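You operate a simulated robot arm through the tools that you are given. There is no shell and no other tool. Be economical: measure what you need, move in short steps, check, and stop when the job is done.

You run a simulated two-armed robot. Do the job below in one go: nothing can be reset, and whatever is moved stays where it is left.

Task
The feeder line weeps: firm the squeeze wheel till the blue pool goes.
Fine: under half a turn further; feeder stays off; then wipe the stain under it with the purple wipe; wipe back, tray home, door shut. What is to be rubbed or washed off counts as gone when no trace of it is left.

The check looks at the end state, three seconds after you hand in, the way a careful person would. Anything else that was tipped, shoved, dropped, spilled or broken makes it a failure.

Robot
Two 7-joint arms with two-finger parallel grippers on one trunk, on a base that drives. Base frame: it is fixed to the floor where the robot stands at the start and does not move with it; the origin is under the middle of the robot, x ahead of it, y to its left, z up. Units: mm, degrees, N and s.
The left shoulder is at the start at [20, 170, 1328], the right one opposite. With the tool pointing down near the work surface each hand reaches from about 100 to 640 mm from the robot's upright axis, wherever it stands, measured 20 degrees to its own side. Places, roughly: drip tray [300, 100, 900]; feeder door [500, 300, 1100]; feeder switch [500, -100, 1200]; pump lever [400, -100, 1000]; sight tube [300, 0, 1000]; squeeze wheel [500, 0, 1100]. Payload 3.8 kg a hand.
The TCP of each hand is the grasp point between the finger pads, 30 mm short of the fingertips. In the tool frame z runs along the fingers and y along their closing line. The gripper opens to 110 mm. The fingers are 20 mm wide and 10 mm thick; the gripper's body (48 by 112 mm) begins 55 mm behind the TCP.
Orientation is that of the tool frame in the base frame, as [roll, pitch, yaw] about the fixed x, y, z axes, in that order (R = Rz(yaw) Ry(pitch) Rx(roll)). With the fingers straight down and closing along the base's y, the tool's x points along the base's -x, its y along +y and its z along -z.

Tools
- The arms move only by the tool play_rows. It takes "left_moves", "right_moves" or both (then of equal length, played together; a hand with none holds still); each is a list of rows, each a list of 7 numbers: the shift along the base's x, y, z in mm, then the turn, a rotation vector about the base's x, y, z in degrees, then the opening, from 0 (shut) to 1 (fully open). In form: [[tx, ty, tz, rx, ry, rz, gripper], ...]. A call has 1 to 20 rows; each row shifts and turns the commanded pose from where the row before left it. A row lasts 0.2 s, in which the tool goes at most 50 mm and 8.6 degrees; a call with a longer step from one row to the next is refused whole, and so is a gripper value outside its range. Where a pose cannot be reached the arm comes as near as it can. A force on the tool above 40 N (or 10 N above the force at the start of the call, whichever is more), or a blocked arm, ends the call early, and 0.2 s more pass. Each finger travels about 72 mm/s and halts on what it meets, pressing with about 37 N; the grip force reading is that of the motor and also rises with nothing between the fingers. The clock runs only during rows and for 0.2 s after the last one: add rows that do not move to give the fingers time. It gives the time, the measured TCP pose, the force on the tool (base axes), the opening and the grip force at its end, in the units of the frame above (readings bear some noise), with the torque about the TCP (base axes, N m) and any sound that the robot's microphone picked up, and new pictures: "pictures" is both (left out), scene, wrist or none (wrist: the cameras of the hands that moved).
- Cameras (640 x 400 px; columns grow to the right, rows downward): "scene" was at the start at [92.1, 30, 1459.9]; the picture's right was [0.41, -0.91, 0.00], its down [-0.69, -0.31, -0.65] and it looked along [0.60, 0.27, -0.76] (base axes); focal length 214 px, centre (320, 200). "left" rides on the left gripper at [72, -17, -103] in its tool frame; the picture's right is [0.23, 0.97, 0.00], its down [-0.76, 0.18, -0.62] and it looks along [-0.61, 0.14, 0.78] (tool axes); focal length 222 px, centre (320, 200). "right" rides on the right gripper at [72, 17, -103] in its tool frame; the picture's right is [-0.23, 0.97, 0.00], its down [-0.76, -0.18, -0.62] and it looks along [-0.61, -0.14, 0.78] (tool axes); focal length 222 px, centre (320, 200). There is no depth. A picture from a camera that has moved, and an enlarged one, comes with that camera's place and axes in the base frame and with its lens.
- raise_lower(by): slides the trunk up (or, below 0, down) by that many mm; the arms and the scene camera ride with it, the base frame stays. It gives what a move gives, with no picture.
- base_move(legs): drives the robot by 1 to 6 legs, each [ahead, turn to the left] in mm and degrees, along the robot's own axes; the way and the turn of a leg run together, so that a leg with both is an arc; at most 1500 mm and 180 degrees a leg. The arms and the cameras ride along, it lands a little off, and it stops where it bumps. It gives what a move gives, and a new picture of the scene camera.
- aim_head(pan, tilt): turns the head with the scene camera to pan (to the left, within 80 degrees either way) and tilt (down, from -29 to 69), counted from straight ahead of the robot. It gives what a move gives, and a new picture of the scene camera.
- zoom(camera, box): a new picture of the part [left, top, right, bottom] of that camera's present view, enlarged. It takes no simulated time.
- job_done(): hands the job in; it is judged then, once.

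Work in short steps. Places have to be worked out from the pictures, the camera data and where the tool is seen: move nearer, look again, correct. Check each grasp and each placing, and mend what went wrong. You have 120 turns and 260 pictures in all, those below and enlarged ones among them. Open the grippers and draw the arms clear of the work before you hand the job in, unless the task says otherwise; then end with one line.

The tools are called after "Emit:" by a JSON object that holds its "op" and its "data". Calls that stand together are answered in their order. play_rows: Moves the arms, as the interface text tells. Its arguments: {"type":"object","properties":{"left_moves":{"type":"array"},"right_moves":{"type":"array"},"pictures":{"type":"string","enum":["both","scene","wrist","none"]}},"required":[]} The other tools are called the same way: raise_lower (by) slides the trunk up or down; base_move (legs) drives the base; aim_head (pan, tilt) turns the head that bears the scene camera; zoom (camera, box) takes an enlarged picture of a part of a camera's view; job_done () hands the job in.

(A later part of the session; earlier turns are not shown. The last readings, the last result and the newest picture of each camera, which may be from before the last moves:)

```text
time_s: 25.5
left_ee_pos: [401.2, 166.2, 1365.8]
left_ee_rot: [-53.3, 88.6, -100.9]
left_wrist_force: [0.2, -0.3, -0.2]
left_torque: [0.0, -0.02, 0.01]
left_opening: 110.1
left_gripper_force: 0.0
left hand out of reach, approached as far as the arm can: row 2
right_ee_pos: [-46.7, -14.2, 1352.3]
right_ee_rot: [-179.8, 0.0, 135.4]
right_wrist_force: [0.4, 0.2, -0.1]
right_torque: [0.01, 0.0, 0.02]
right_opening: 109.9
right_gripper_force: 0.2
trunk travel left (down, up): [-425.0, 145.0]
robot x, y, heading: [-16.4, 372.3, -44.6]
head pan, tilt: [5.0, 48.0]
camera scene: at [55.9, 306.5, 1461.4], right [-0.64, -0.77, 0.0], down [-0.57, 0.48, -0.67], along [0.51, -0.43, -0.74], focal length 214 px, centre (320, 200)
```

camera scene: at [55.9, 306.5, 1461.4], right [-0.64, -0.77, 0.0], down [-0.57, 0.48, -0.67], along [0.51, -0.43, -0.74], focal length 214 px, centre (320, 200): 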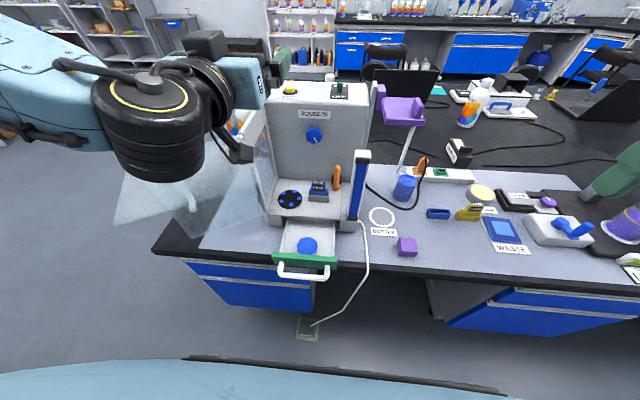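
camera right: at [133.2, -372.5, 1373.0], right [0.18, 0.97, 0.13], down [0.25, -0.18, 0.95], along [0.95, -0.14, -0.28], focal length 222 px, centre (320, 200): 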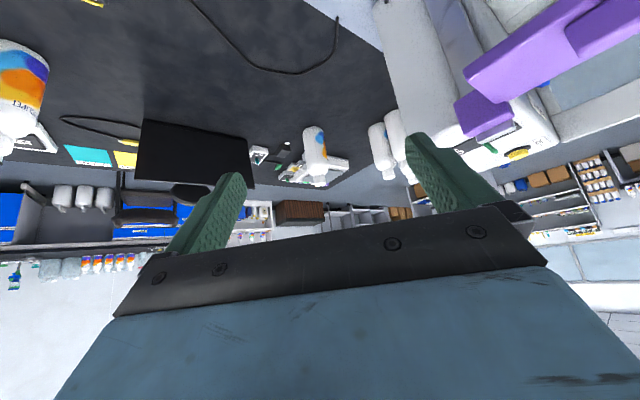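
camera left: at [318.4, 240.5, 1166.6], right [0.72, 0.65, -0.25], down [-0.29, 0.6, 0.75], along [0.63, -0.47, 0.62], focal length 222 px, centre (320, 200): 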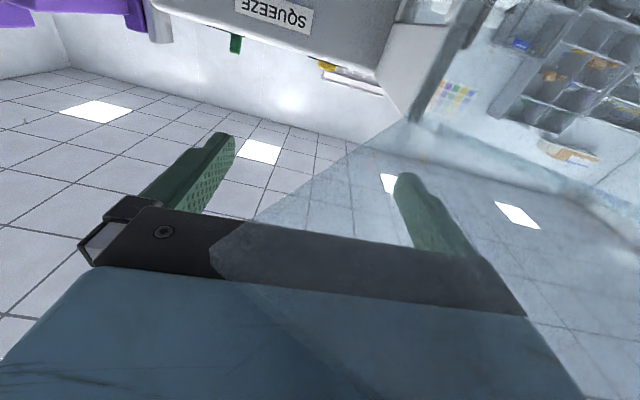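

Clear of the door. I back the base another 130 mm.

Emit:
{"op": "base_move", "data": {"legs": [[-130, -0.5]]}}

Emit:
{"op": "play_rows", "data": {"left_moves": [[-28, -28, 0, 0, 0, 0, 1], [-28, -28, 0, 0, 0, 0, 1], [0, 0, -40, 0, 0, 0, 1], [0, 0, -40, 0, 0, 0, 1], [0, 0, -40, 0, 0, 0, 1], [0, 0, -40, 0, 0, 0, 1], [0, 0, 0, 0, 0, 0, 1]]}}

```text
time_s: 26.8
left_ee_pos: [308.1, 255.4, 1365.9]
left_ee_rot: [-51.2, 88.6, -99.1]
left_wrist_force: [-0.2, 0.3, 0.3]
left_torque: [-0.03, 0.02, 0.02]
left_opening: 110.0
left_gripper_force: 0.1
right_ee_pos: [-140.8, 77.5, 1351.7]
right_ee_rot: [180.0, -0.1, 134.8]
right_wrist_force: [0.2, -0.1, 0.5]
right_torque: [-0.02, 0.0, -0.03]
right_opening: 109.9
right_gripper_force: 0.1
trunk travel left (down, up): [-425.0, 145.0]
robot x, y, heading: [-112.0, 466.0, -45.4]
head pan, tilt: [5.0, 48.0]
camera scene: at [-35.7, 396.8, 1461.5], right [-0.65, -0.76, 0.0], down [-0.57, 0.48, -0.67], along [0.51, -0.43, -0.74], focal length 214 px, centre (320, 200)
```

scene: 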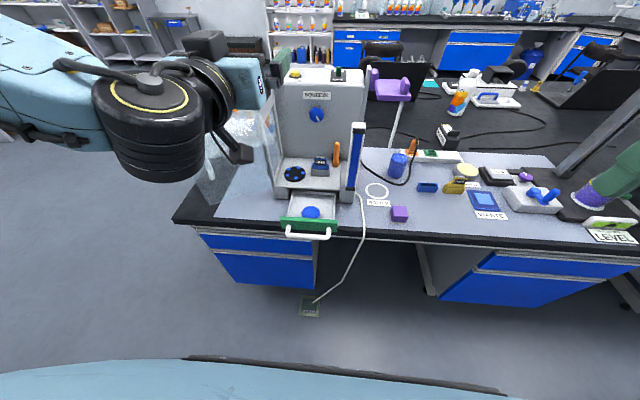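

```text
time_s: 28.4
left_ee_pos: [314.1, 252.3, 1244.3]
left_ee_rot: [-54.7, 88.6, -102.9]
left_wrist_force: [0.0, 0.0, -0.4]
left_torque: [0.0, 0.01, 0.0]
left_opening: 109.9
left_gripper_force: 0.1
left hand out of reach, approached as far as the arm can: row 2, 3, 4, 5, 6
right_ee_pos: [-140.1, 77.8, 1352.6]
right_ee_rot: [-180.0, -0.1, 134.9]
right_wrist_force: [0.7, -1.1, -0.5]
right_torque: [0.0, 0.0, 0.0]
right_opening: 109.9
right_gripper_force: 0.1
trunk travel left (down, up): [-425.0, 145.0]
robot x, y, heading: [-110.8, 460.8, -45.0]
head pan, tilt: [5.0, 48.0]
camera scene: at [-35.7, 396.6, 1461.5], right [-0.65, -0.76, 0.0], down [-0.57, 0.48, -0.67], along [0.51, -0.43, -0.74], focal length 214 px, centre (320, 200)
camera left: at [230.8, 314.8, 1171.1], right [0.72, 0.64, -0.25], down [-0.28, 0.6, 0.75], along [0.63, -0.47, 0.61], focal length 222 px, centre (320, 200)
```

scene: 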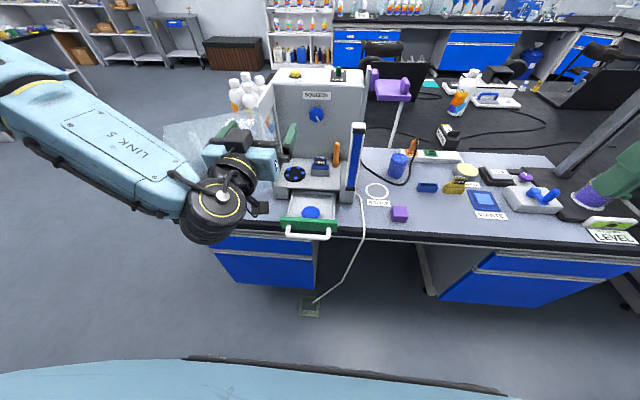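
left: 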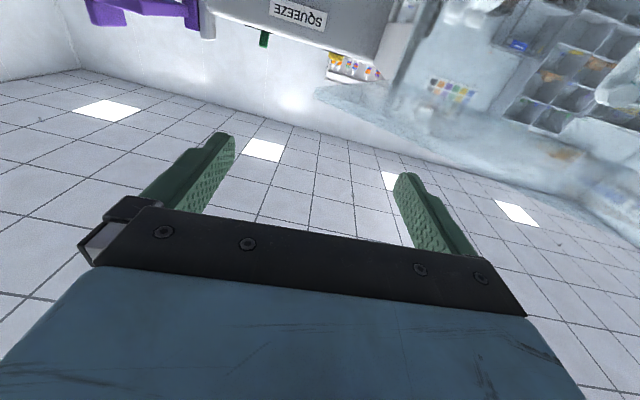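

The hand is clear of the door. I move forward and to the right together, toward the knob line, and down a little.

Emit:
{"op": "play_rows", "data": {"left_moves": [[0, -40, 0, 0, 0, 0, 1], [0, -40, 0, 0, 0, 0, 1], [15, -35, -10, 0, 0, 0, 1], [20, -30, -10, 0, 0, 0, 1], [20, -20, -10, 0, 0, 0, 1], [0, 0, 0, 0, 0, 0, 1]]}}

```text
time_s: 29.8
left_ee_pos: [415.1, 159.6, 1267.6]
left_ee_rot: [-57.6, 88.8, -105.8]
left_wrist_force: [-5.5, 1.0, -5.6]
left_torque: [-0.3, -0.07, 0.24]
left_opening: 109.7
left_gripper_force: 0.1
left hand out of reach, approached as far as the arm can: row 1, 2, 3, 4, 5
right_ee_pos: [-140.1, 76.9, 1351.3]
right_ee_rot: [-180.0, -0.2, 134.7]
right_wrist_force: [0.4, 0.2, -0.3]
right_torque: [0.01, 0.06, 0.0]
right_opening: 110.1
right_gripper_force: 0.1
trunk travel left (down, up): [-425.0, 145.0]
robot x, y, heading: [-112.1, 465.5, -45.5]
head pan, tilt: [5.0, 48.0]
camera scene: at [-36.0, 396.6, 1461.4], right [-0.65, -0.76, 0.0], down [-0.57, 0.48, -0.67], along [0.51, -0.43, -0.74], focal length 214 px, centre (320, 200)
camera left: at [331.6, 224.0, 1194.7], right [0.72, 0.65, -0.25], down [-0.28, 0.6, 0.75], along [0.63, -0.47, 0.61], focal length 222 px, centre (320, 200)
```

scene: 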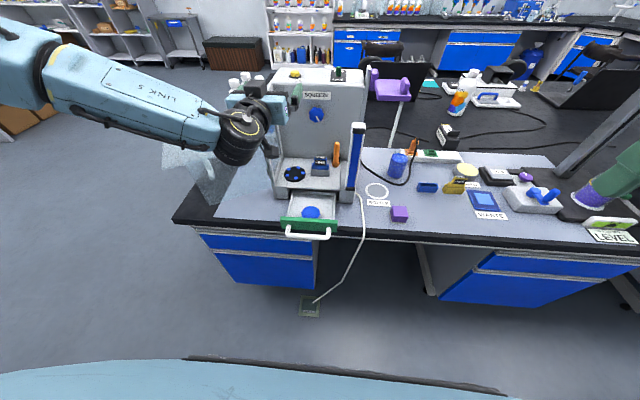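
left: 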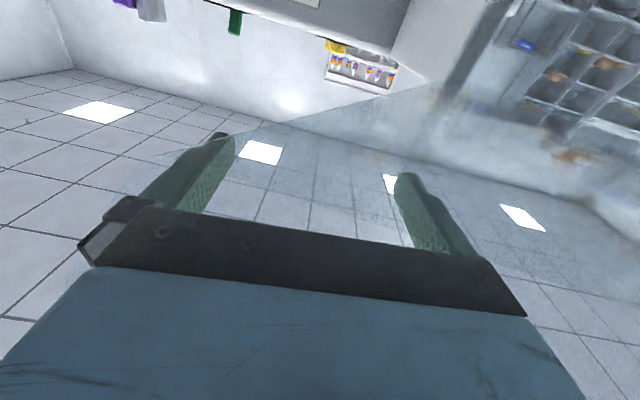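

The elbow-out posture fouls the door from this stance. I'll retract, and re-station the robot to the right (heading ≈ -18°) where the left forearm lines up with the knob axis.

Emit:
{"op": "play_rows", "data": {"left_moves": [[-25, 25, 15, 0, 0, 0, 1], [-30, 30, 15, 0, 0, 0, 1], [-30, 30, 20, 0, 0, 0, 1], [-20, 20, 35, 0, 0, 0, 1], [0, 0, 40, 0, 0, 0, 1], [0, 0, 0, 0, 0, 0, 1]], "pictures": "scene"}}

```text
time_s: 31.2
left_ee_pos: [316.9, 254.4, 1395.6]
left_ee_rot: [-51.8, 88.6, -99.9]
left_wrist_force: [-0.6, 0.4, 0.0]
left_torque: [0.01, 0.05, 0.02]
left_opening: 110.0
left_gripper_force: 0.1
left hand out of reach, approached as far as the arm can: row 4
right_ee_pos: [-138.9, 77.5, 1351.9]
right_ee_rot: [-179.9, -0.2, 134.8]
right_wrist_force: [-0.1, -0.4, 0.5]
right_torque: [-0.03, 0.02, -0.05]
right_opening: 109.9
right_gripper_force: 0.1
trunk travel left (down, up): [-425.0, 145.0]
robot x, y, heading: [-107.6, 460.6, -45.3]
head pan, tilt: [5.0, 48.0]
camera scene: at [-35.0, 396.5, 1461.4], right [-0.65, -0.76, 0.0], down [-0.57, 0.48, -0.67], along [0.51, -0.43, -0.74], focal length 214 px, centre (320, 200)
```

scene: 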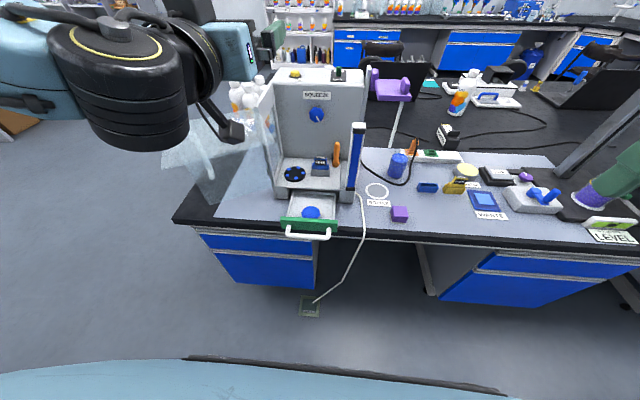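

Now I drive to the new station: turn right, ahead, turn left.

Emit:
{"op": "base_move", "data": {"legs": [[0, -38], [410, 0], [0, 65]]}}

```text
time_s: 38.3
left_ee_pos: [410.9, 62.4, 1394.1]
left_ee_rot: [-51.8, 88.7, -74.1]
left_wrist_force: [0.2, -0.2, 1.2]
left_torque: [0.02, -0.03, 0.01]
left_opening: 110.0
left_gripper_force: 0.0
right_ee_pos: [76.2, -295.7, 1352.2]
right_ee_rot: [-179.9, -0.1, 160.6]
right_wrist_force: [-0.1, 0.6, -0.2]
right_torque: [-0.02, -0.02, -0.01]
right_opening: 110.1
right_gripper_force: 0.1
trunk travel left (down, up): [-425.0, 145.0]
robot x, y, heading: [-66.4, 63.1, -19.2]
head pan, tilt: [5.0, 48.0]
camera scene: at [31.0, 36.5, 1461.5], right [-0.25, -0.97, 0.0], down [-0.72, 0.18, -0.67], along [0.65, -0.17, -0.74], focal length 214 px, centre (320, 200)
```

scene: 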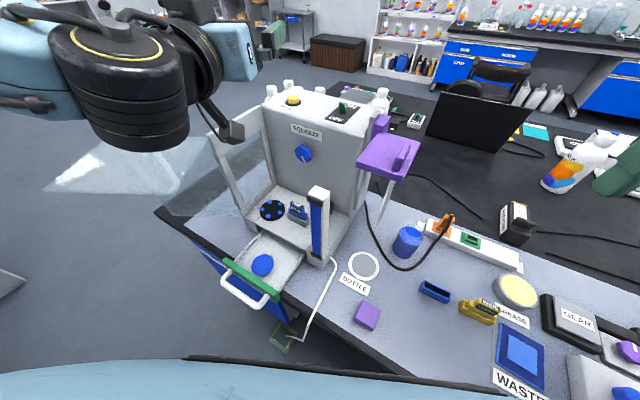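

Good stance. I yaw the hand to -45° and lower in front of the knob.

Emit:
{"op": "play_rows", "data": {"left_moves": [[-10, 5, 0, 0, 0, -7.6, 1], [-10, 5, 0, 0, 0, -7.6, 1], [0, 0, 0, 0, 0, -7.5, 1], [0, 0, -40, 0, 0, 0, 1], [0, 0, -40, 0, 0, 0, 1], [0, 0, -40, 0, 0, 0, 1], [0, 0, 0, 0, 0, 0, 1]]}}

```text
time_s: 39.9
left_ee_pos: [400.4, 66.6, 1280.0]
left_ee_rot: [-50.9, 88.6, -95.8]
left_wrist_force: [-0.4, 0.5, 0.6]
left_torque: [-0.02, 0.02, 0.03]
left_opening: 110.0
left_gripper_force: 0.1
left hand out of reach, approached as far as the arm can: row 1, 2
right_ee_pos: [76.8, -296.7, 1352.1]
right_ee_rot: [-179.9, -0.1, 160.7]
right_wrist_force: [0.1, -0.1, -1.1]
right_torque: [-0.01, 0.03, 0.02]
right_opening: 110.0
right_gripper_force: 0.0
trunk travel left (down, up): [-425.0, 145.0]
robot x, y, heading: [-65.2, 67.7, -19.4]
head pan, tilt: [5.0, 48.0]
camera scene: at [30.5, 36.3, 1461.5], right [-0.25, -0.97, 0.0], down [-0.72, 0.19, -0.67], along [0.65, -0.17, -0.74], focal length 214 px, centre (320, 200)
camera left: at [314.0, 125.1, 1206.4], right [0.69, 0.68, -0.25], down [-0.31, 0.58, 0.75], along [0.66, -0.44, 0.62], focal length 222 px, centre (320, 200)
```

scene: 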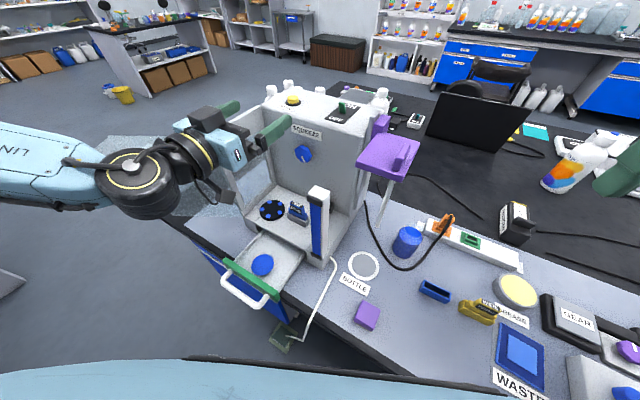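
left: 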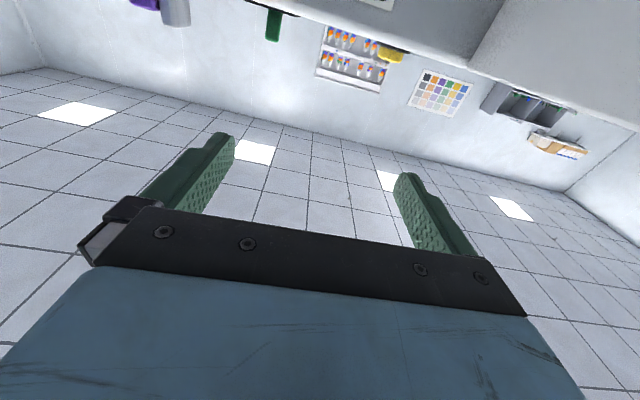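

Reachable now. I lower to knob height (z≈1135), align laterally and narrow the fingers.

Emit:
{"op": "play_rows", "data": {"left_moves": [[-3, -3, -40, 0, 0, 0, 0.75], [-4, -4, -40, 0, 0, 0, 0.75], [0, 0, -40, 0, 0, 0, 0.75], [0, 0, -25, 0, 0, 0, 0.75], [0, 0, 0, 0, 0, 0, 0.75]]}}

Emit:
{"op": "zoom", "data": {"camera": "scene", "box": [200, 90, 380, 202]}}

```text
time_s: 41.1
left_ee_pos: [403.7, 75.8, 1161.5]
left_ee_rot: [-54.6, 88.7, -99.6]
left_wrist_force: [0.3, 0.0, -0.1]
left_torque: [0.01, 0.02, 0.01]
left_opening: 82.2
left_gripper_force: 0.0
left hand out of reach, approached as far as the arm can: row 3, 4
right_ee_pos: [77.4, -296.5, 1351.8]
right_ee_rot: [-179.8, -0.1, 160.5]
right_wrist_force: [-0.1, -1.0, -0.7]
right_torque: [-0.01, 0.01, -0.01]
right_opening: 109.9
right_gripper_force: 0.1
trunk travel left (down, up): [-425.0, 145.0]
robot x, y, heading: [-66.4, 65.5, -19.5]
head pan, tilt: [5.0, 48.0]
camera scene: at [30.9, 35.6, 1461.5], right [-0.25, -0.97, 0.0], down [-0.72, 0.19, -0.67], along [0.65, -0.17, -0.74], focal length 214 px, centre (320, 200)
camera left: at [316.7, 136.0, 1088.7], right [0.69, 0.68, -0.25], down [-0.31, 0.58, 0.75], along [0.66, -0.44, 0.61], focal length 222 px, centre (320, 200)
```

scene: 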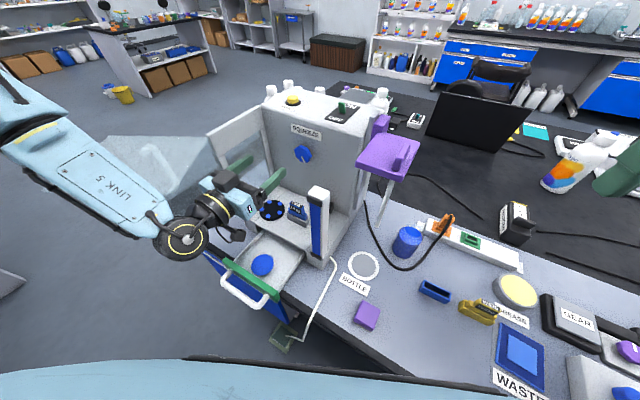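
left: 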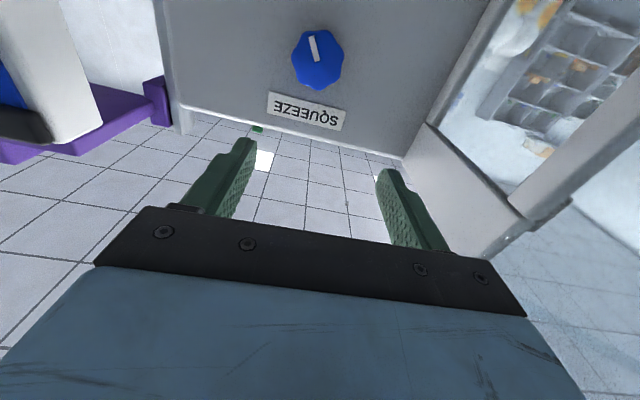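

```text
3.56 times, centred on (290, 146) of scene
camera zoom: at [30.9, 35.6, 1461.5], right [-0.25, -0.97, 0.0], down [-0.72, 0.19, -0.67], along [0.65, -0.17, -0.74], focal length 763 px, centre (427, 392)
```

zoom: 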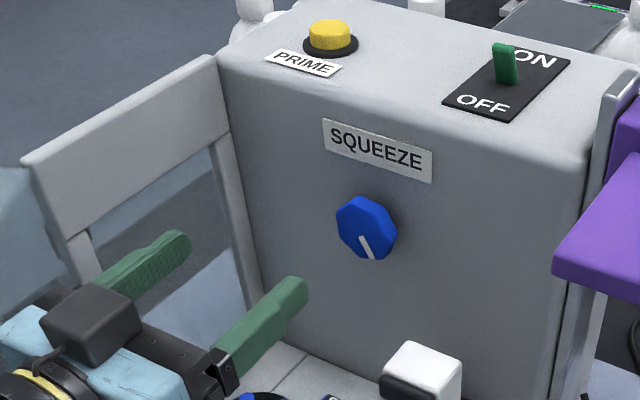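

Combining the left-hand and scene views gives the knob at about [506,-44,1117]. I move forward to ~60 mm short, dropping and centering.

Emit:
{"op": "play_rows", "data": {"left_moves": [[18, -20, -5, 0, 0, 0, 0.75], [18, -20, -5, 0, 0, 0, 0.75], [15, -20, -5, 0, 0, 0, 0.75], [10, -16, -5, 0, 0, 0, 0.75], [0, 0, 0, 0, 0, 0, 0.75]]}}

Emit:
{"op": "zoom", "data": {"camera": "scene", "box": [200, 90, 380, 202]}}

```text
time_s: 42.5
left_ee_pos: [405.2, 31.0, 1169.7]
left_ee_rot: [-132.3, 83.9, 179.1]
left_wrist_force: [0.7, 0.3, 0.0]
left_torque: [-0.01, 0.01, -0.03]
left_opening: 82.4
left_gripper_force: 0.0
left hand out of reach, approached as far as the arm can: row 1, 2, 3, 4
right_ee_pos: [57.1, -294.2, 1355.1]
right_ee_rot: [179.8, 0.7, 160.6]
right_wrist_force: [-0.4, 0.6, 0.1]
right_torque: [0.03, -0.06, 0.02]
right_opening: 109.9
right_gripper_force: 0.0
trunk travel left (down, up): [-425.0, 145.0]
robot x, y, heading: [-67.6, 64.4, -19.1]
head pan, tilt: [5.0, 48.0]
stopped in row 5 (left hand): the arm was blocked; the commanded pose is now the measured one
camera scene: at [8.8, 37.4, 1463.9], right [-0.25, -0.97, 0.0], down [-0.71, 0.18, -0.68], along [0.66, -0.17, -0.73], focal length 214 px, centre (320, 200)
camera left: at [315.6, 97.6, 1107.2], right [0.7, 0.64, -0.3], down [-0.2, 0.58, 0.79], along [0.68, -0.49, 0.54], focal length 222 px, centre (320, 200)
```

scene: 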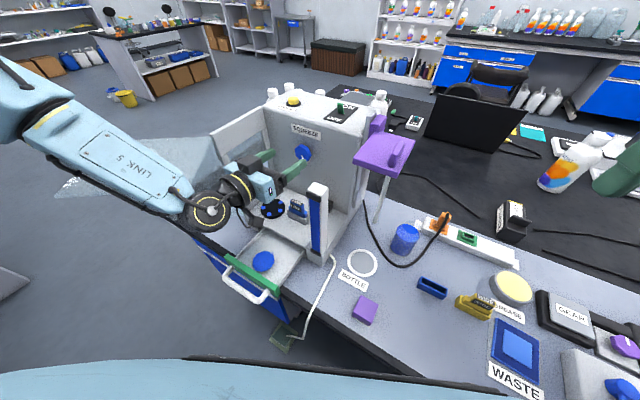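
left: 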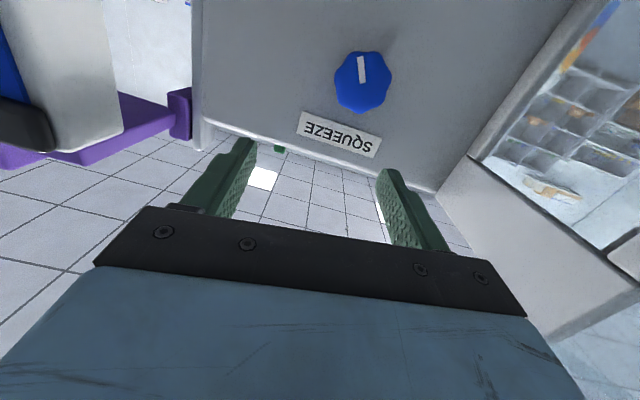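

```text
3.56 times, centred on (290, 146) of scene
camera zoom: at [8.8, 37.4, 1463.9], right [-0.25, -0.97, 0.0], down [-0.71, 0.18, -0.68], along [0.66, -0.17, -0.73], focal length 763 px, centre (427, 392)
```

zoom: 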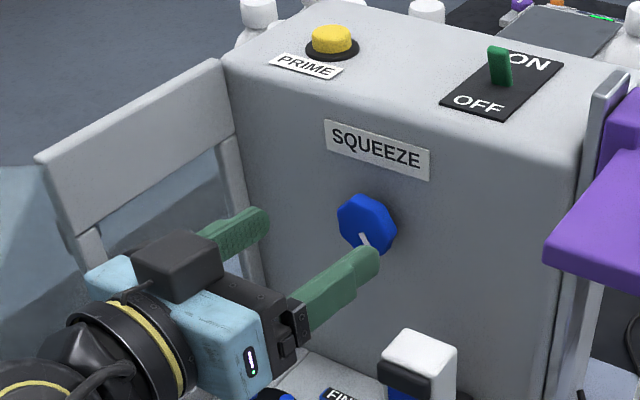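

The arm reported "blocked" with no tool force and the body leaned slightly; I wait a moment and re-read before deciding.

Emit:
{"op": "play_rows", "data": {"left_moves": [[0, 0, 0, 0, 0, 0, 0.75], [0, 0, 0, 0, 0, 0, 0.75]], "pictures": "scene"}}

```text
time_s: 43.3
left_ee_pos: [401.6, 28.0, 1171.6]
left_ee_rot: [-129.4, 83.5, -178.7]
left_wrist_force: [0.4, -0.8, -1.1]
left_torque: [-0.02, -0.01, -0.05]
left_opening: 82.3
left_gripper_force: 0.0
right_ee_pos: [60.6, -293.6, 1352.9]
right_ee_rot: [179.9, 0.5, 160.7]
right_wrist_force: [-0.9, -0.3, -0.5]
right_torque: [0.02, -0.02, 0.02]
right_opening: 110.1
right_gripper_force: 0.0
trunk travel left (down, up): [-425.0, 145.0]
robot x, y, heading: [-69.0, 64.6, -19.4]
head pan, tilt: [5.0, 48.0]
stopped in row 2 (left hand): the arm was blocked; the commanded pose is now the measured one
camera scene: at [13.1, 36.9, 1462.9], right [-0.25, -0.97, 0.0], down [-0.71, 0.18, -0.68], along [0.66, -0.16, -0.74], focal length 214 px, centre (320, 200)
```

scene: 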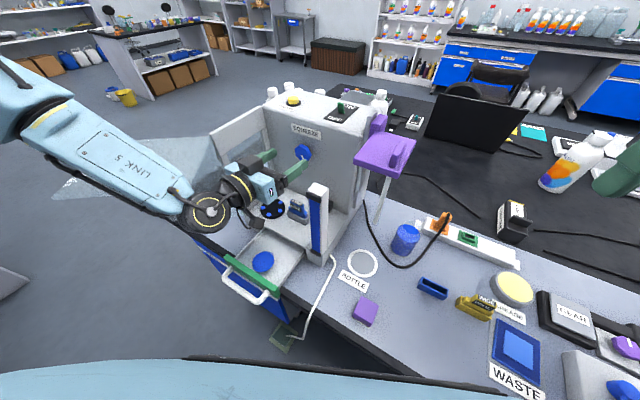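

The forearm is most likely pressing on the top of the opened door. I retreat up, and will come at the knob with the fingers pitched ~35° down so that wrist and forearm stay above the door.

Emit:
{"op": "play_rows", "data": {"left_moves": [[-15, 10, 35, 0, 0, 0, 0.75], [-10, 10, 40, 0, 0, 0, 0.75], [0, 0, 30, 5.48, 5.48, 1.1, 0.75], [0, 0, 20, 5.48, 5.48, 1.1, 0.75], [0, 0, 0, 5.48, 5.48, 1.1, 0.75], [0, 0, 0, 5.48, 5.48, 1.1, 0.75], [0, 0, 0, 0, 0, 0, 0.75]]}}

```text
time_s: 44.9
left_ee_pos: [396.4, 47.7, 1292.2]
left_ee_rot: [-171.3, 54.7, 145.7]
left_wrist_force: [0.3, 0.3, 0.3]
left_torque: [0.0, 0.0, -0.02]
left_opening: 82.5
left_gripper_force: 0.1
right_ee_pos: [77.3, -294.8, 1352.1]
right_ee_rot: [-179.9, -0.1, 160.7]
right_wrist_force: [0.5, 0.0, 0.9]
right_torque: [-0.03, 0.02, 0.0]
right_opening: 110.2
right_gripper_force: 0.1
trunk travel left (down, up): [-425.0, 145.0]
robot x, y, heading: [-65.5, 66.2, -19.2]
head pan, tilt: [5.0, 48.0]
camera scene: at [30.6, 36.9, 1461.4], right [-0.25, -0.97, 0.0], down [-0.72, 0.18, -0.67], along [0.65, -0.17, -0.74], focal length 214 px, centre (320, 200)
camera left: at [289.0, 118.1, 1293.6], right [0.53, 0.8, -0.27], down [0.12, 0.25, 0.96], along [0.84, -0.55, 0.04], focal length 222 px, centre (320, 200)
```

scene: 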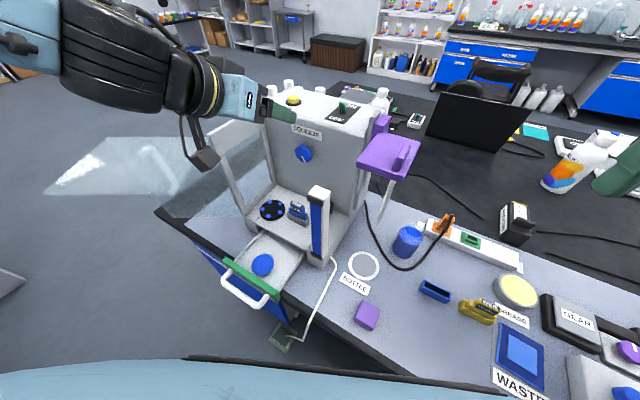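
left: 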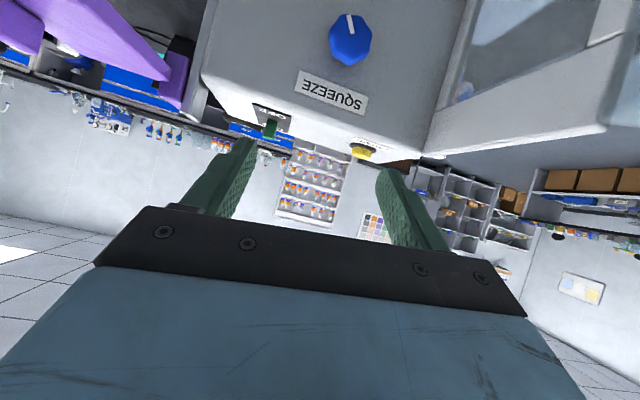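

The wrist is clear, tool axis is right, and the knob re-measures at [506,-45,1113]. I move to 80 mm short of it along the tool axis.

Emit:
{"op": "play_rows", "data": {"left_moves": [[0, 0, -35, 0, 0, 0, 0.75], [5, -5, -35, 0, 0, 0, 0.75], [20, -14, -30, 0, 0, 0, 0.75], [20, -14, -20, 0, 0, 0, 0.75], [15, -11, -13, 0, 0, 0, 0.75], [0, 0, 0, 0, 0, 0, 0.75]]}}

Emit:
{"op": "zoom", "data": {"camera": "scene", "box": [200, 90, 380, 202]}}

```text
time_s: 46.3
left_ee_pos: [456.6, 2.4, 1158.6]
left_ee_rot: [-171.3, 54.6, 145.7]
left_wrist_force: [-0.5, 0.6, -0.6]
left_torque: [-0.03, -0.03, -0.01]
left_opening: 82.4
left_gripper_force: 0.1
right_ee_pos: [76.6, -295.1, 1352.1]
right_ee_rot: [-179.9, 0.0, 160.6]
right_wrist_force: [0.5, -0.2, 1.3]
right_torque: [-0.04, 0.01, -0.03]
right_opening: 110.0
right_gripper_force: 0.0
trunk travel left (down, up): [-425.0, 145.0]
robot x, y, heading: [-64.8, 65.8, -19.4]
head pan, tilt: [5.0, 48.0]
camera scene: at [29.8, 36.5, 1461.5], right [-0.25, -0.97, 0.0], down [-0.72, 0.18, -0.67], along [0.65, -0.17, -0.74], focal length 214 px, centre (320, 200)
camera left: at [348.6, 73.6, 1160.8], right [0.53, 0.8, -0.27], down [0.12, 0.25, 0.96], along [0.84, -0.54, 0.04], focal length 222 px, centre (320, 200)
```

scene: 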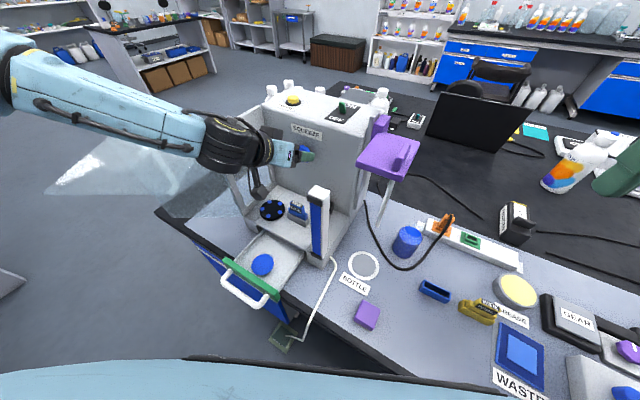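
left: 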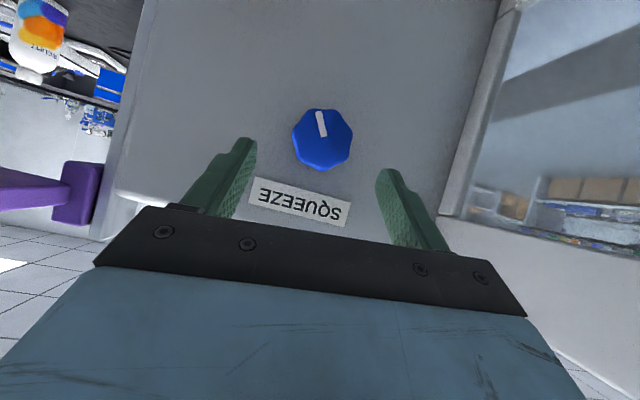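

```text
3.56 times, centred on (290, 146) of scene
camera zoom: at [29.8, 36.5, 1461.5], right [-0.25, -0.97, 0.0], down [-0.72, 0.18, -0.67], along [0.65, -0.17, -0.74], focal length 763 px, centre (427, 392)
```

zoom: 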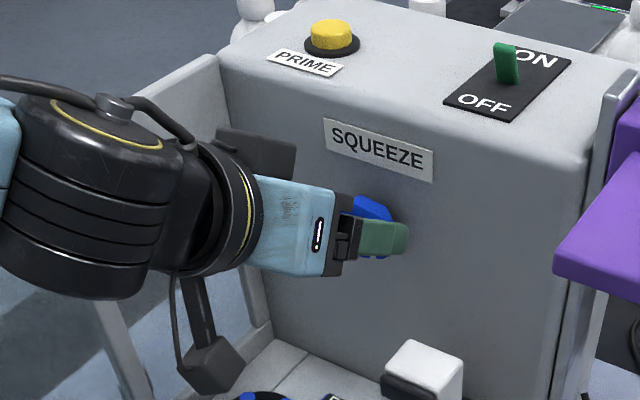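

Knob confirmed at [507,-44,1116], between the fingers' line. I advance 66 mm along the tool axis, watching force.

Emit:
{"op": "play_rows", "data": {"left_moves": [[11, -11, -10, 0, 0, 0, 0.75], [11, -11, -10, 0, 0, 0, 0.75], [9, -9, -9, 0, 0, 0, 0.75], [8, -7, -6, 0, 0, 0, 0.75], [0, 0, 0, 0, 0, 0, 0.75]]}}

Emit:
{"op": "zoom", "data": {"camera": "left", "box": [200, 80, 440, 230]}}

```text
time_s: 47.5
left_ee_pos: [490.4, -6.3, 1143.7]
left_ee_rot: [-171.4, 54.7, 145.6]
left_wrist_force: [-0.2, 0.2, 0.5]
left_torque: [-0.01, -0.01, 0.04]
left_opening: 82.6
left_gripper_force: 0.1
left hand out of reach, approached as far as the arm can: row 2, 3, 4
right_ee_pos: [76.6, -296.0, 1351.4]
right_ee_rot: [-179.9, -0.1, 160.6]
right_wrist_force: [0.1, -0.6, 0.1]
right_torque: [0.01, 0.02, 0.01]
right_opening: 110.0
right_gripper_force: 0.1
trunk travel left (down, up): [-425.0, 145.0]
robot x, y, heading: [-65.0, 65.9, -19.4]
head pan, tilt: [5.0, 48.0]
camera scene: at [30.1, 36.3, 1461.5], right [-0.25, -0.97, 0.0], down [-0.72, 0.18, -0.67], along [0.65, -0.17, -0.74], focal length 214 px, centre (320, 200)
camera left: at [384.1, 64.7, 1144.8], right [0.53, 0.8, -0.27], down [0.12, 0.25, 0.96], along [0.84, -0.55, 0.04], focal length 222 px, centre (320, 200)
```

scene: 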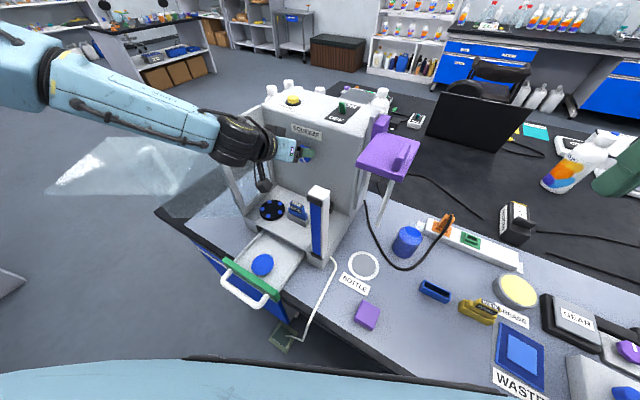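
left: 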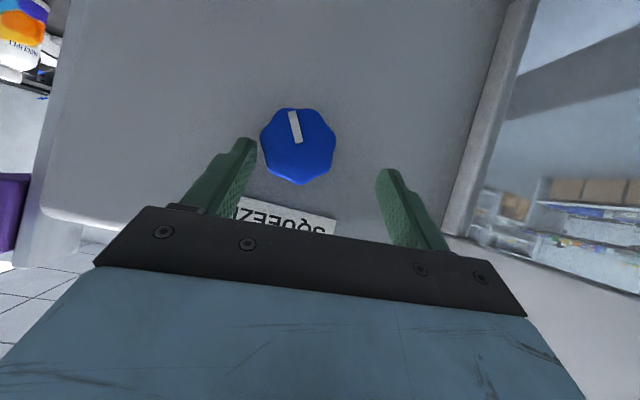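

```text
2.67 times, centred on (320, 155) of left
camera zoom: at [384.1, 64.7, 1144.8], right [0.53, 0.8, -0.27], down [0.12, 0.25, 0.96], along [0.84, -0.55, 0.04], focal length 592 px, centre (320, 320)
```

zoom: 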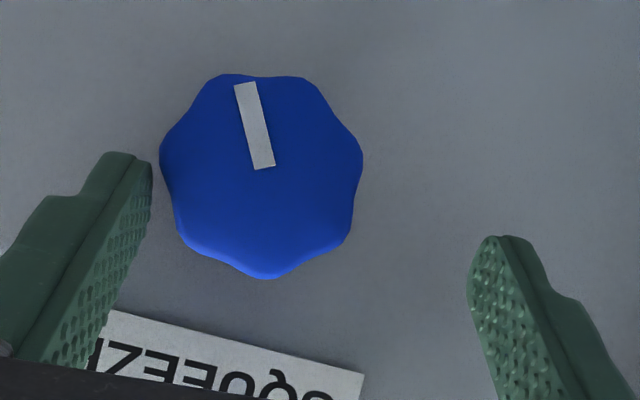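

The arm is too folded from here and its elbow swings left. Straighter is better: I'll retract up, then re-station farther back with the left shoulder right behind the knob axis (robot ≈[-141,325], heading -45°).

Emit:
{"op": "play_rows", "data": {"left_moves": [[-20, 15, 20, 0, 0, 0, 0.75], [-20, 15, 30, 0, 0, 0, 0.75], [-10, 10, 40, 0, 0, 0, 0.75], [0, 0, 45, 0, 0, 0, 0.75], [0, 0, 45, 0, 0, 0, 0.75], [0, 0, 40, 0, 0, 0, 0.75], [0, 0, 0, 0, 0, 0, 0.75]], "pictures": "none"}}

Emit:
{"op": "base_move", "data": {"legs": [[0, -55], [-270, 0], [0, 29]]}}

```text
time_s: 49.1
left_ee_pos: [440.0, 34.5, 1364.8]
left_ee_rot: [-171.3, 54.7, 145.8]
left_wrist_force: [0.3, 0.9, 0.3]
left_torque: [-0.04, 0.01, -0.03]
left_opening: 82.5
left_gripper_force: 0.0
right_ee_pos: [77.2, -295.6, 1353.1]
right_ee_rot: [-179.8, -0.1, 160.5]
right_wrist_force: [0.1, 0.2, 0.0]
right_torque: [0.01, 0.0, 0.0]
right_opening: 110.1
right_gripper_force: 0.0
trunk travel left (down, up): [-425.0, 145.0]
robot x, y, heading: [-66.0, 63.3, -19.5]
head pan, tilt: [5.0, 48.0]
```

```text
time_s: 54.9
left_ee_pos: [304.0, 77.7, 1364.3]
left_ee_rot: [-171.3, 54.7, 120.2]
left_wrist_force: [0.3, 0.1, -0.3]
left_torque: [0.0, -0.01, -0.03]
left_opening: 82.6
left_gripper_force: 0.0
right_ee_pos: [-165.6, -60.4, 1351.8]
right_ee_rot: [-179.9, -0.1, 135.1]
right_wrist_force: [-0.2, -0.5, -0.6]
right_torque: [0.03, -0.04, -0.01]
right_opening: 109.9
right_gripper_force: 0.1
trunk travel left (down, up): [-425.0, 145.0]
robot x, y, heading: [-139.9, 325.4, -45.1]
head pan, tilt: [5.0, 48.0]
camera scene: at [-63.6, 256.9, 1461.5], right [-0.64, -0.77, 0.0], down [-0.57, 0.48, -0.67], along [0.51, -0.43, -0.74], focal length 214 px, centre (320, 200)
```

scene: 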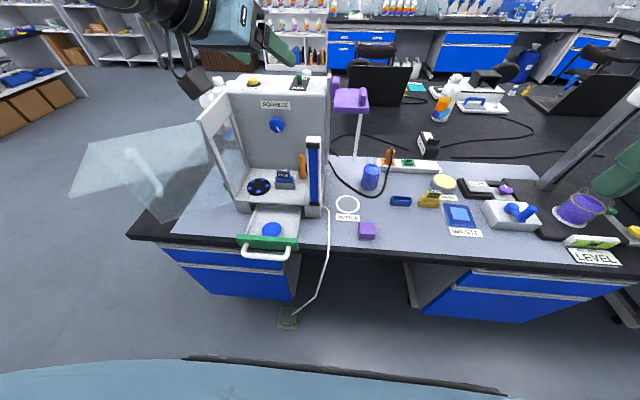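

Station reached. I re-yaw the hand by +25.5° and move to above the pre-grasp, then lower.

Emit:
{"op": "play_rows", "data": {"left_moves": [[30, 0, 0, 0, 0, 8.5, 0.75], [30, 0, 0, 0, 0, 8.5, 0.75], [30, -15, 0, 0, 0, 8.5, 0.75], [30, -28, 0, 0, 0, 0, 0.75], [30, -30, 0, 0, 0, 0, 0.75], [0, 0, -40, 0, 0, 0, 0.75], [0, 0, -40, 0, 0, 0, 0.75], [0, 0, -40, 0, 0, 0, 0.75], [0, 0, -40, 0, 0, 0, 0.75], [0, 0, -40, 0, 0, 0, 0.75], [0, 0, 0, 0, 0, 0, 0.75]]}}

```text
time_s: 57.3
left_ee_pos: [452.8, 28.7, 1175.5]
left_ee_rot: [-171.3, 54.7, 145.6]
left_wrist_force: [0.3, -0.8, 1.3]
left_torque: [0.01, -0.01, 0.02]
left_opening: 82.5
left_gripper_force: 0.1
left hand out of reach, approached as far as the arm can: row 9, 10
right_ee_pos: [-166.2, -61.7, 1351.7]
right_ee_rot: [-179.9, -0.1, 135.1]
right_wrist_force: [0.3, -0.2, 0.4]
right_torque: [0.02, 0.02, -0.02]
right_opening: 110.0
right_gripper_force: 0.1
trunk travel left (down, up): [-425.0, 145.0]
robot x, y, heading: [-140.2, 326.1, -44.9]
head pan, tilt: [5.0, 48.0]
camera scene: at [-64.0, 256.6, 1461.5], right [-0.64, -0.77, 0.0], down [-0.57, 0.48, -0.67], along [0.51, -0.43, -0.74], focal length 214 px, centre (320, 200)
camera left: at [345.3, 100.0, 1176.1], right [0.53, 0.8, -0.27], down [0.12, 0.25, 0.96], along [0.84, -0.55, 0.04], focal length 222 px, centre (320, 200)
```

scene: 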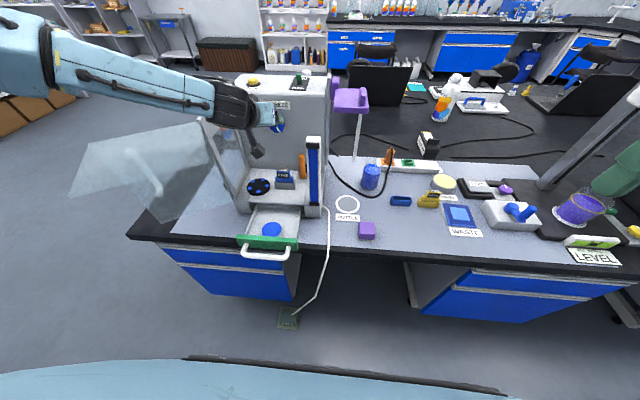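
left: 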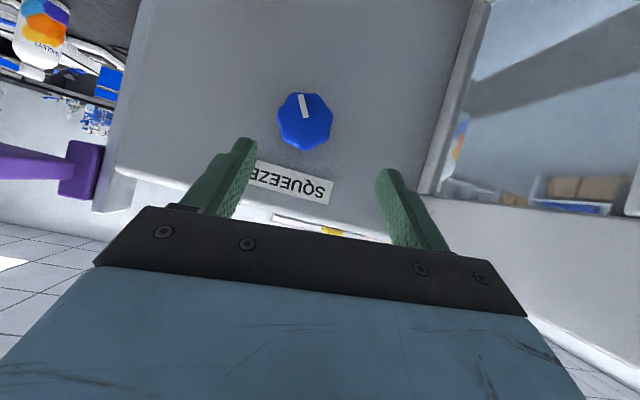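

The forearm swings sideways because the shoulder is too high for a level hand. I retract to a fingers-down pose near the body, then lower the trunk so that the shoulder is below knob height.

Emit:
{"op": "play_rows", "data": {"left_moves": [[-15, 15, 40, 0, 0, 0, 0.75], [-15, 15, 40, 0, 0, 0, 0.75], [-15, 15, 40, 0, 0, 0, 0.75], [-15, 10, 40, 0, 0, 0, 0.75], [-25, 15, 30, 5.56, 5.56, 0, 0.75], [-25, 15, 10, 5.56, 5.56, 0, 0.75], [-25, 15, 0, 5.56, 5.56, 0, 0.75], [-25, 20, 0, 5.56, 5.56, 0, 0.75], [-25, 20, 0, 5.56, 5.56, 0, 0.75], [-25, 20, 0, 5.56, 5.56, 0, 0.75], [-17, 9, 0, 5.56, 5.56, 0, 0.75], [0, 0, 0, 0, 0, 0, 0.75]]}}

```text
time_s: 59.9
left_ee_pos: [227.1, 195.8, 1374.2]
left_ee_rot: [-180.0, 0.0, 141.1]
left_wrist_force: [0.1, 0.3, 0.9]
left_torque: [0.02, -0.01, -0.01]
left_opening: 82.5
left_gripper_force: 0.0
right_ee_pos: [-166.4, -62.0, 1351.3]
right_ee_rot: [-179.9, -0.1, 135.3]
right_wrist_force: [0.2, -0.1, -0.7]
right_torque: [0.04, 0.01, 0.05]
right_opening: 110.2
right_gripper_force: 0.1
trunk travel left (down, up): [-425.0, 145.0]
robot x, y, heading: [-137.1, 322.3, -44.9]
head pan, tilt: [5.0, 48.0]
camera scene: at [-64.0, 257.1, 1461.5], right [-0.64, -0.77, 0.0], down [-0.57, 0.48, -0.67], along [0.51, -0.43, -0.74], focal length 214 px, centre (320, 200)
camera left: at [159.2, 228.8, 1477.4], right [0.43, 0.9, 0.0], down [0.7, -0.34, 0.62], along [0.56, -0.27, -0.78], focal length 222 px, centre (320, 200)
```

scene: 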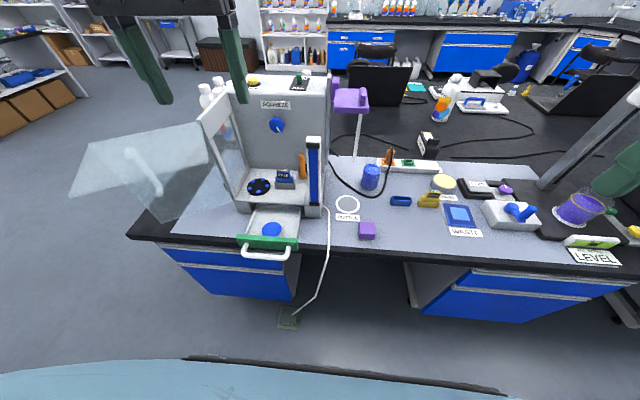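
left: 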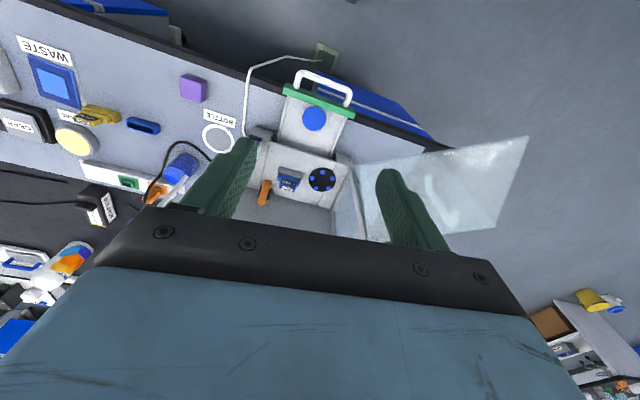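

Everything is clear; I lower the trunk by 250 mm.

Emit:
{"op": "raise_lower", "data": {"by": -250}}

Emit:
{"op": "play_rows", "data": {"left_moves": [[0, 0, 0, -5.78, -5.78, 0.8, 0.75], [0, 0, 0, -5.78, -5.78, 0.8, 0.75], [5, -5, 0, -5.78, -5.78, 0.8, 0.75], [10, -10, 0, -5.78, -5.78, 0.8, 0.75], [15, -15, 0, -5.78, -5.78, 0.8, 0.75], [15, -15, 0, -5.78, -5.78, 0.8, 0.75], [15, -15, 0, -5.78, -5.78, 0, 0.75], [0, 0, 0, 0, 0, 0, 0.75]]}}

```text
time_s: 62.5
left_ee_pos: [228.2, 195.3, 1123.7]
left_ee_rot: [-180.0, 0.1, 141.1]
left_wrist_force: [-0.4, 0.3, -0.3]
left_torque: [0.0, 0.0, -0.01]
left_opening: 82.3
left_gripper_force: 0.1
right_ee_pos: [-165.8, -63.0, 1102.1]
right_ee_rot: [-180.0, 0.0, 135.1]
right_wrist_force: [0.2, -0.1, -0.8]
right_torque: [-0.04, 0.0, 0.02]
right_opening: 109.7
right_gripper_force: 0.1
trunk travel left (down, up): [-175.0, 395.0]
robot x, y, heading: [-139.6, 326.0, -45.1]
head pan, tilt: [5.0, 48.0]
```

```text
time_s: 64.3
left_ee_pos: [288.9, 135.4, 1123.0]
left_ee_rot: [-166.2, 56.3, 153.9]
left_wrist_force: [0.4, -0.3, -0.5]
left_torque: [0.03, -0.01, 0.0]
left_opening: 82.3
left_gripper_force: 0.1
right_ee_pos: [-166.2, -62.0, 1102.2]
right_ee_rot: [-180.0, -0.1, 135.2]
right_wrist_force: [-1.1, -0.4, -0.1]
right_torque: [0.0, -0.03, -0.01]
right_opening: 109.9
right_gripper_force: 0.1
trunk travel left (down, up): [-175.0, 395.0]
robot x, y, heading: [-141.8, 327.2, -45.1]
head pan, tilt: [5.0, 48.0]
camera scene: at [-63.9, 256.9, 1211.5], right [-0.64, -0.77, 0.0], down [-0.57, 0.48, -0.67], along [0.51, -0.43, -0.74], focal length 214 px, centre (320, 200)
camera left: at [177.0, 199.2, 1121.7], right [0.48, 0.82, -0.32], down [0.1, 0.31, 0.95], along [0.87, -0.48, 0.06], focal length 222 px, centre (320, 200)
```

scene: 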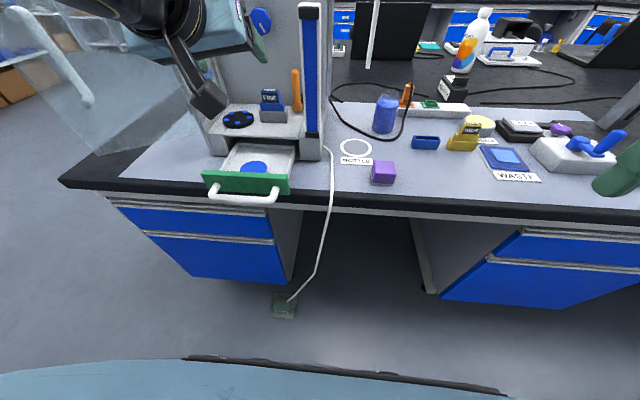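
left: 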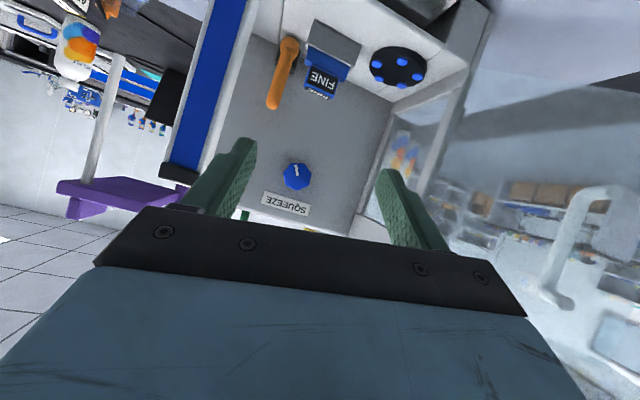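

That works without hitting limits. I level the hand to ~15° pitch and move toward the pre-grasp; I also raise the head view.

Emit:
{"op": "play_rows", "data": {"left_moves": [[22, -16, 2, -5.8, -5.8, -1.2, 0.75], [22, -16, 2, -5.8, -5.8, -1.2, 0.75], [28, -22, 2, 0, 0, 0, 0.75], [28, -22, 2, 0, 0, 0, 0.75], [28, -22, 2, 0, 0, 0, 0.75], [28, -22, 2, 0, 0, 0, 0.75], [0, 0, 0, 0, 0, 0, 0.75]], "pictures": "wrist"}}

Emit:
{"op": "aim_head", "data": {"pan": 10, "tilt": 25}}

```text
time_s: 66.1
left_ee_pos: [403.5, 10.5, 1140.3]
left_ee_rot: [-154.8, 71.8, 158.3]
left_wrist_force: [0.1, 0.0, -0.5]
left_torque: [0.0, 0.02, -0.06]
left_opening: 82.3
left_gripper_force: 0.1
right_ee_pos: [-179.6, -57.9, 1102.8]
right_ee_rot: [179.7, 0.6, 135.1]
right_wrist_force: [-0.7, -0.5, 0.3]
right_torque: [0.01, -0.04, -0.02]
right_opening: 110.2
right_gripper_force: 0.0
trunk travel left (down, up): [-175.0, 395.0]
robot x, y, heading: [-141.1, 326.5, -45.0]
head pan, tilt: [5.0, 48.0]
stopped in row 7 (left hand): the arm was blocked; the commanded pose is now the measured one
camera left: at [302.3, 80.0, 1102.5], right [0.62, 0.7, -0.34], down [-0.05, 0.48, 0.88], along [0.78, -0.53, 0.34], focal length 222 px, centre (320, 200)
```

left: 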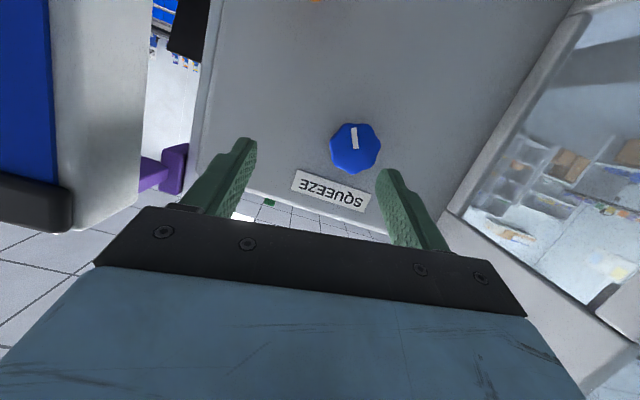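

```text
time_s: 66.9
left_ee_pos: [403.7, 8.5, 1138.6]
left_ee_rot: [-154.7, 71.7, 158.3]
left_wrist_force: [-0.4, 0.5, -0.7]
left_torque: [-0.01, -0.03, 0.02]
left_opening: 82.3
left_gripper_force: 0.2
right_ee_pos: [-180.0, -57.8, 1101.8]
right_ee_rot: [179.6, 0.6, 135.1]
right_wrist_force: [-0.3, -0.2, 0.5]
right_torque: [-0.03, -0.01, 0.01]
right_opening: 109.9
right_gripper_force: 0.0
trunk travel left (down, up): [-175.0, 395.0]
robot x, y, heading: [-137.3, 325.7, -45.0]
head pan, tilt: [10.0, 25.0]
camera scene: at [-65.5, 256.8, 1247.4], right [-0.57, -0.82, -0.01], down [-0.33, 0.24, -0.91], along [0.75, -0.52, -0.41], focal length 214 px, centre (320, 200)
```

scene: 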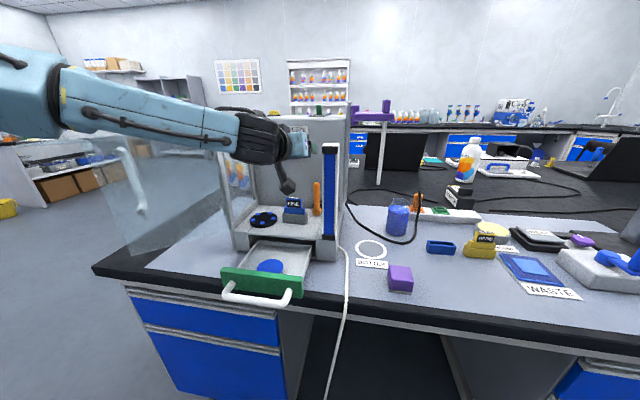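

The forearm touches the open door again (body lean). I retract the same way back to fingers-down, then raise the trunk again; next plan is a steeper (~55°) pitch from the earlier right-hand station, keeping the forearm above the door.

Emit:
{"op": "play_rows", "data": {"left_moves": [[-25, 25, 0, 0, 0, 0, 0.75], [-28, 25, 0, 0, 0, 0, 0.75], [-28, 25, 0, 5.8, 5.8, 0, 0.75], [-25, 22, 0, 5.8, 5.8, 0, 0.75], [-20, 20, 0, 5.8, 5.8, 0, 0.75], [-20, 20, 0, 5.8, 5.8, 0, 0.75], [-15, 20, 0, 5.8, 5.8, 0, 0.75], [-15, 20, 0, 5.8, 5.8, 0, 0.75], [0, 0, 0, 5.8, 5.8, 0, 0.75], [0, 0, 0, 5.8, 5.8, 0, 0.75], [0, 0, 0, 4.5, 4.5, 0, 0.75], [0, 0, 0, 0, 0, 0, 0.75]], "pictures": "scene"}}

Emit:
{"op": "raise_lower", "data": {"by": 300}}

```text
time_s: 69.5
left_ee_pos: [248.3, 187.6, 1127.5]
left_ee_rot: [-177.9, 0.4, 142.9]
left_wrist_force: [1.0, 0.0, 0.2]
left_torque: [-0.03, -0.01, 0.01]
left_opening: 82.5
left_gripper_force: 0.2
right_ee_pos: [-166.4, -60.0, 1102.7]
right_ee_rot: [-179.8, -0.1, 135.1]
right_wrist_force: [0.2, 0.1, 0.2]
right_torque: [0.01, -0.01, -0.02]
right_opening: 109.8
right_gripper_force: 0.0
trunk travel left (down, up): [-175.0, 395.0]
robot x, y, heading: [-141.4, 322.1, -44.9]
head pan, tilt: [10.0, 25.0]
camera scene: at [-50.7, 254.9, 1246.3], right [-0.57, -0.82, 0.0], down [-0.35, 0.24, -0.91], along [0.74, -0.52, -0.42], focal length 214 px, centre (320, 200)
```

scene: 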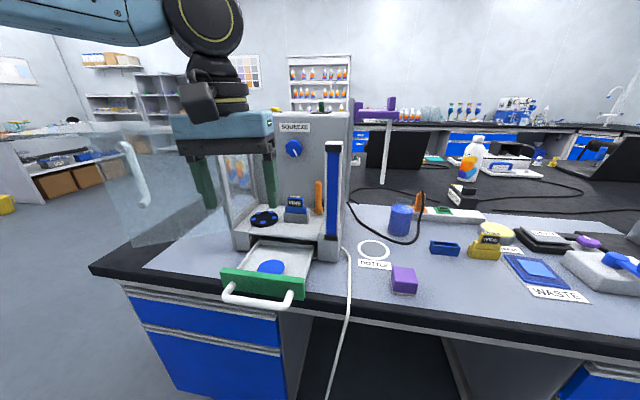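

```text
time_s: 72.5
left_ee_pos: [249.8, 187.9, 1427.8]
left_ee_rot: [-177.9, 0.4, 143.0]
left_wrist_force: [-0.1, 0.4, 0.1]
left_torque: [0.01, -0.04, 0.02]
left_opening: 82.4
left_gripper_force: 0.1
right_ee_pos: [-166.6, -60.3, 1400.6]
right_ee_rot: [-180.0, -0.1, 135.1]
right_wrist_force: [-0.7, 0.4, -0.5]
right_torque: [-0.02, 0.04, -0.01]
right_opening: 109.9
right_gripper_force: 0.2
trunk travel left (down, up): [-475.0, 95.0]
robot x, y, heading: [-140.5, 324.1, -45.2]
head pan, tilt: [10.0, 25.0]
```

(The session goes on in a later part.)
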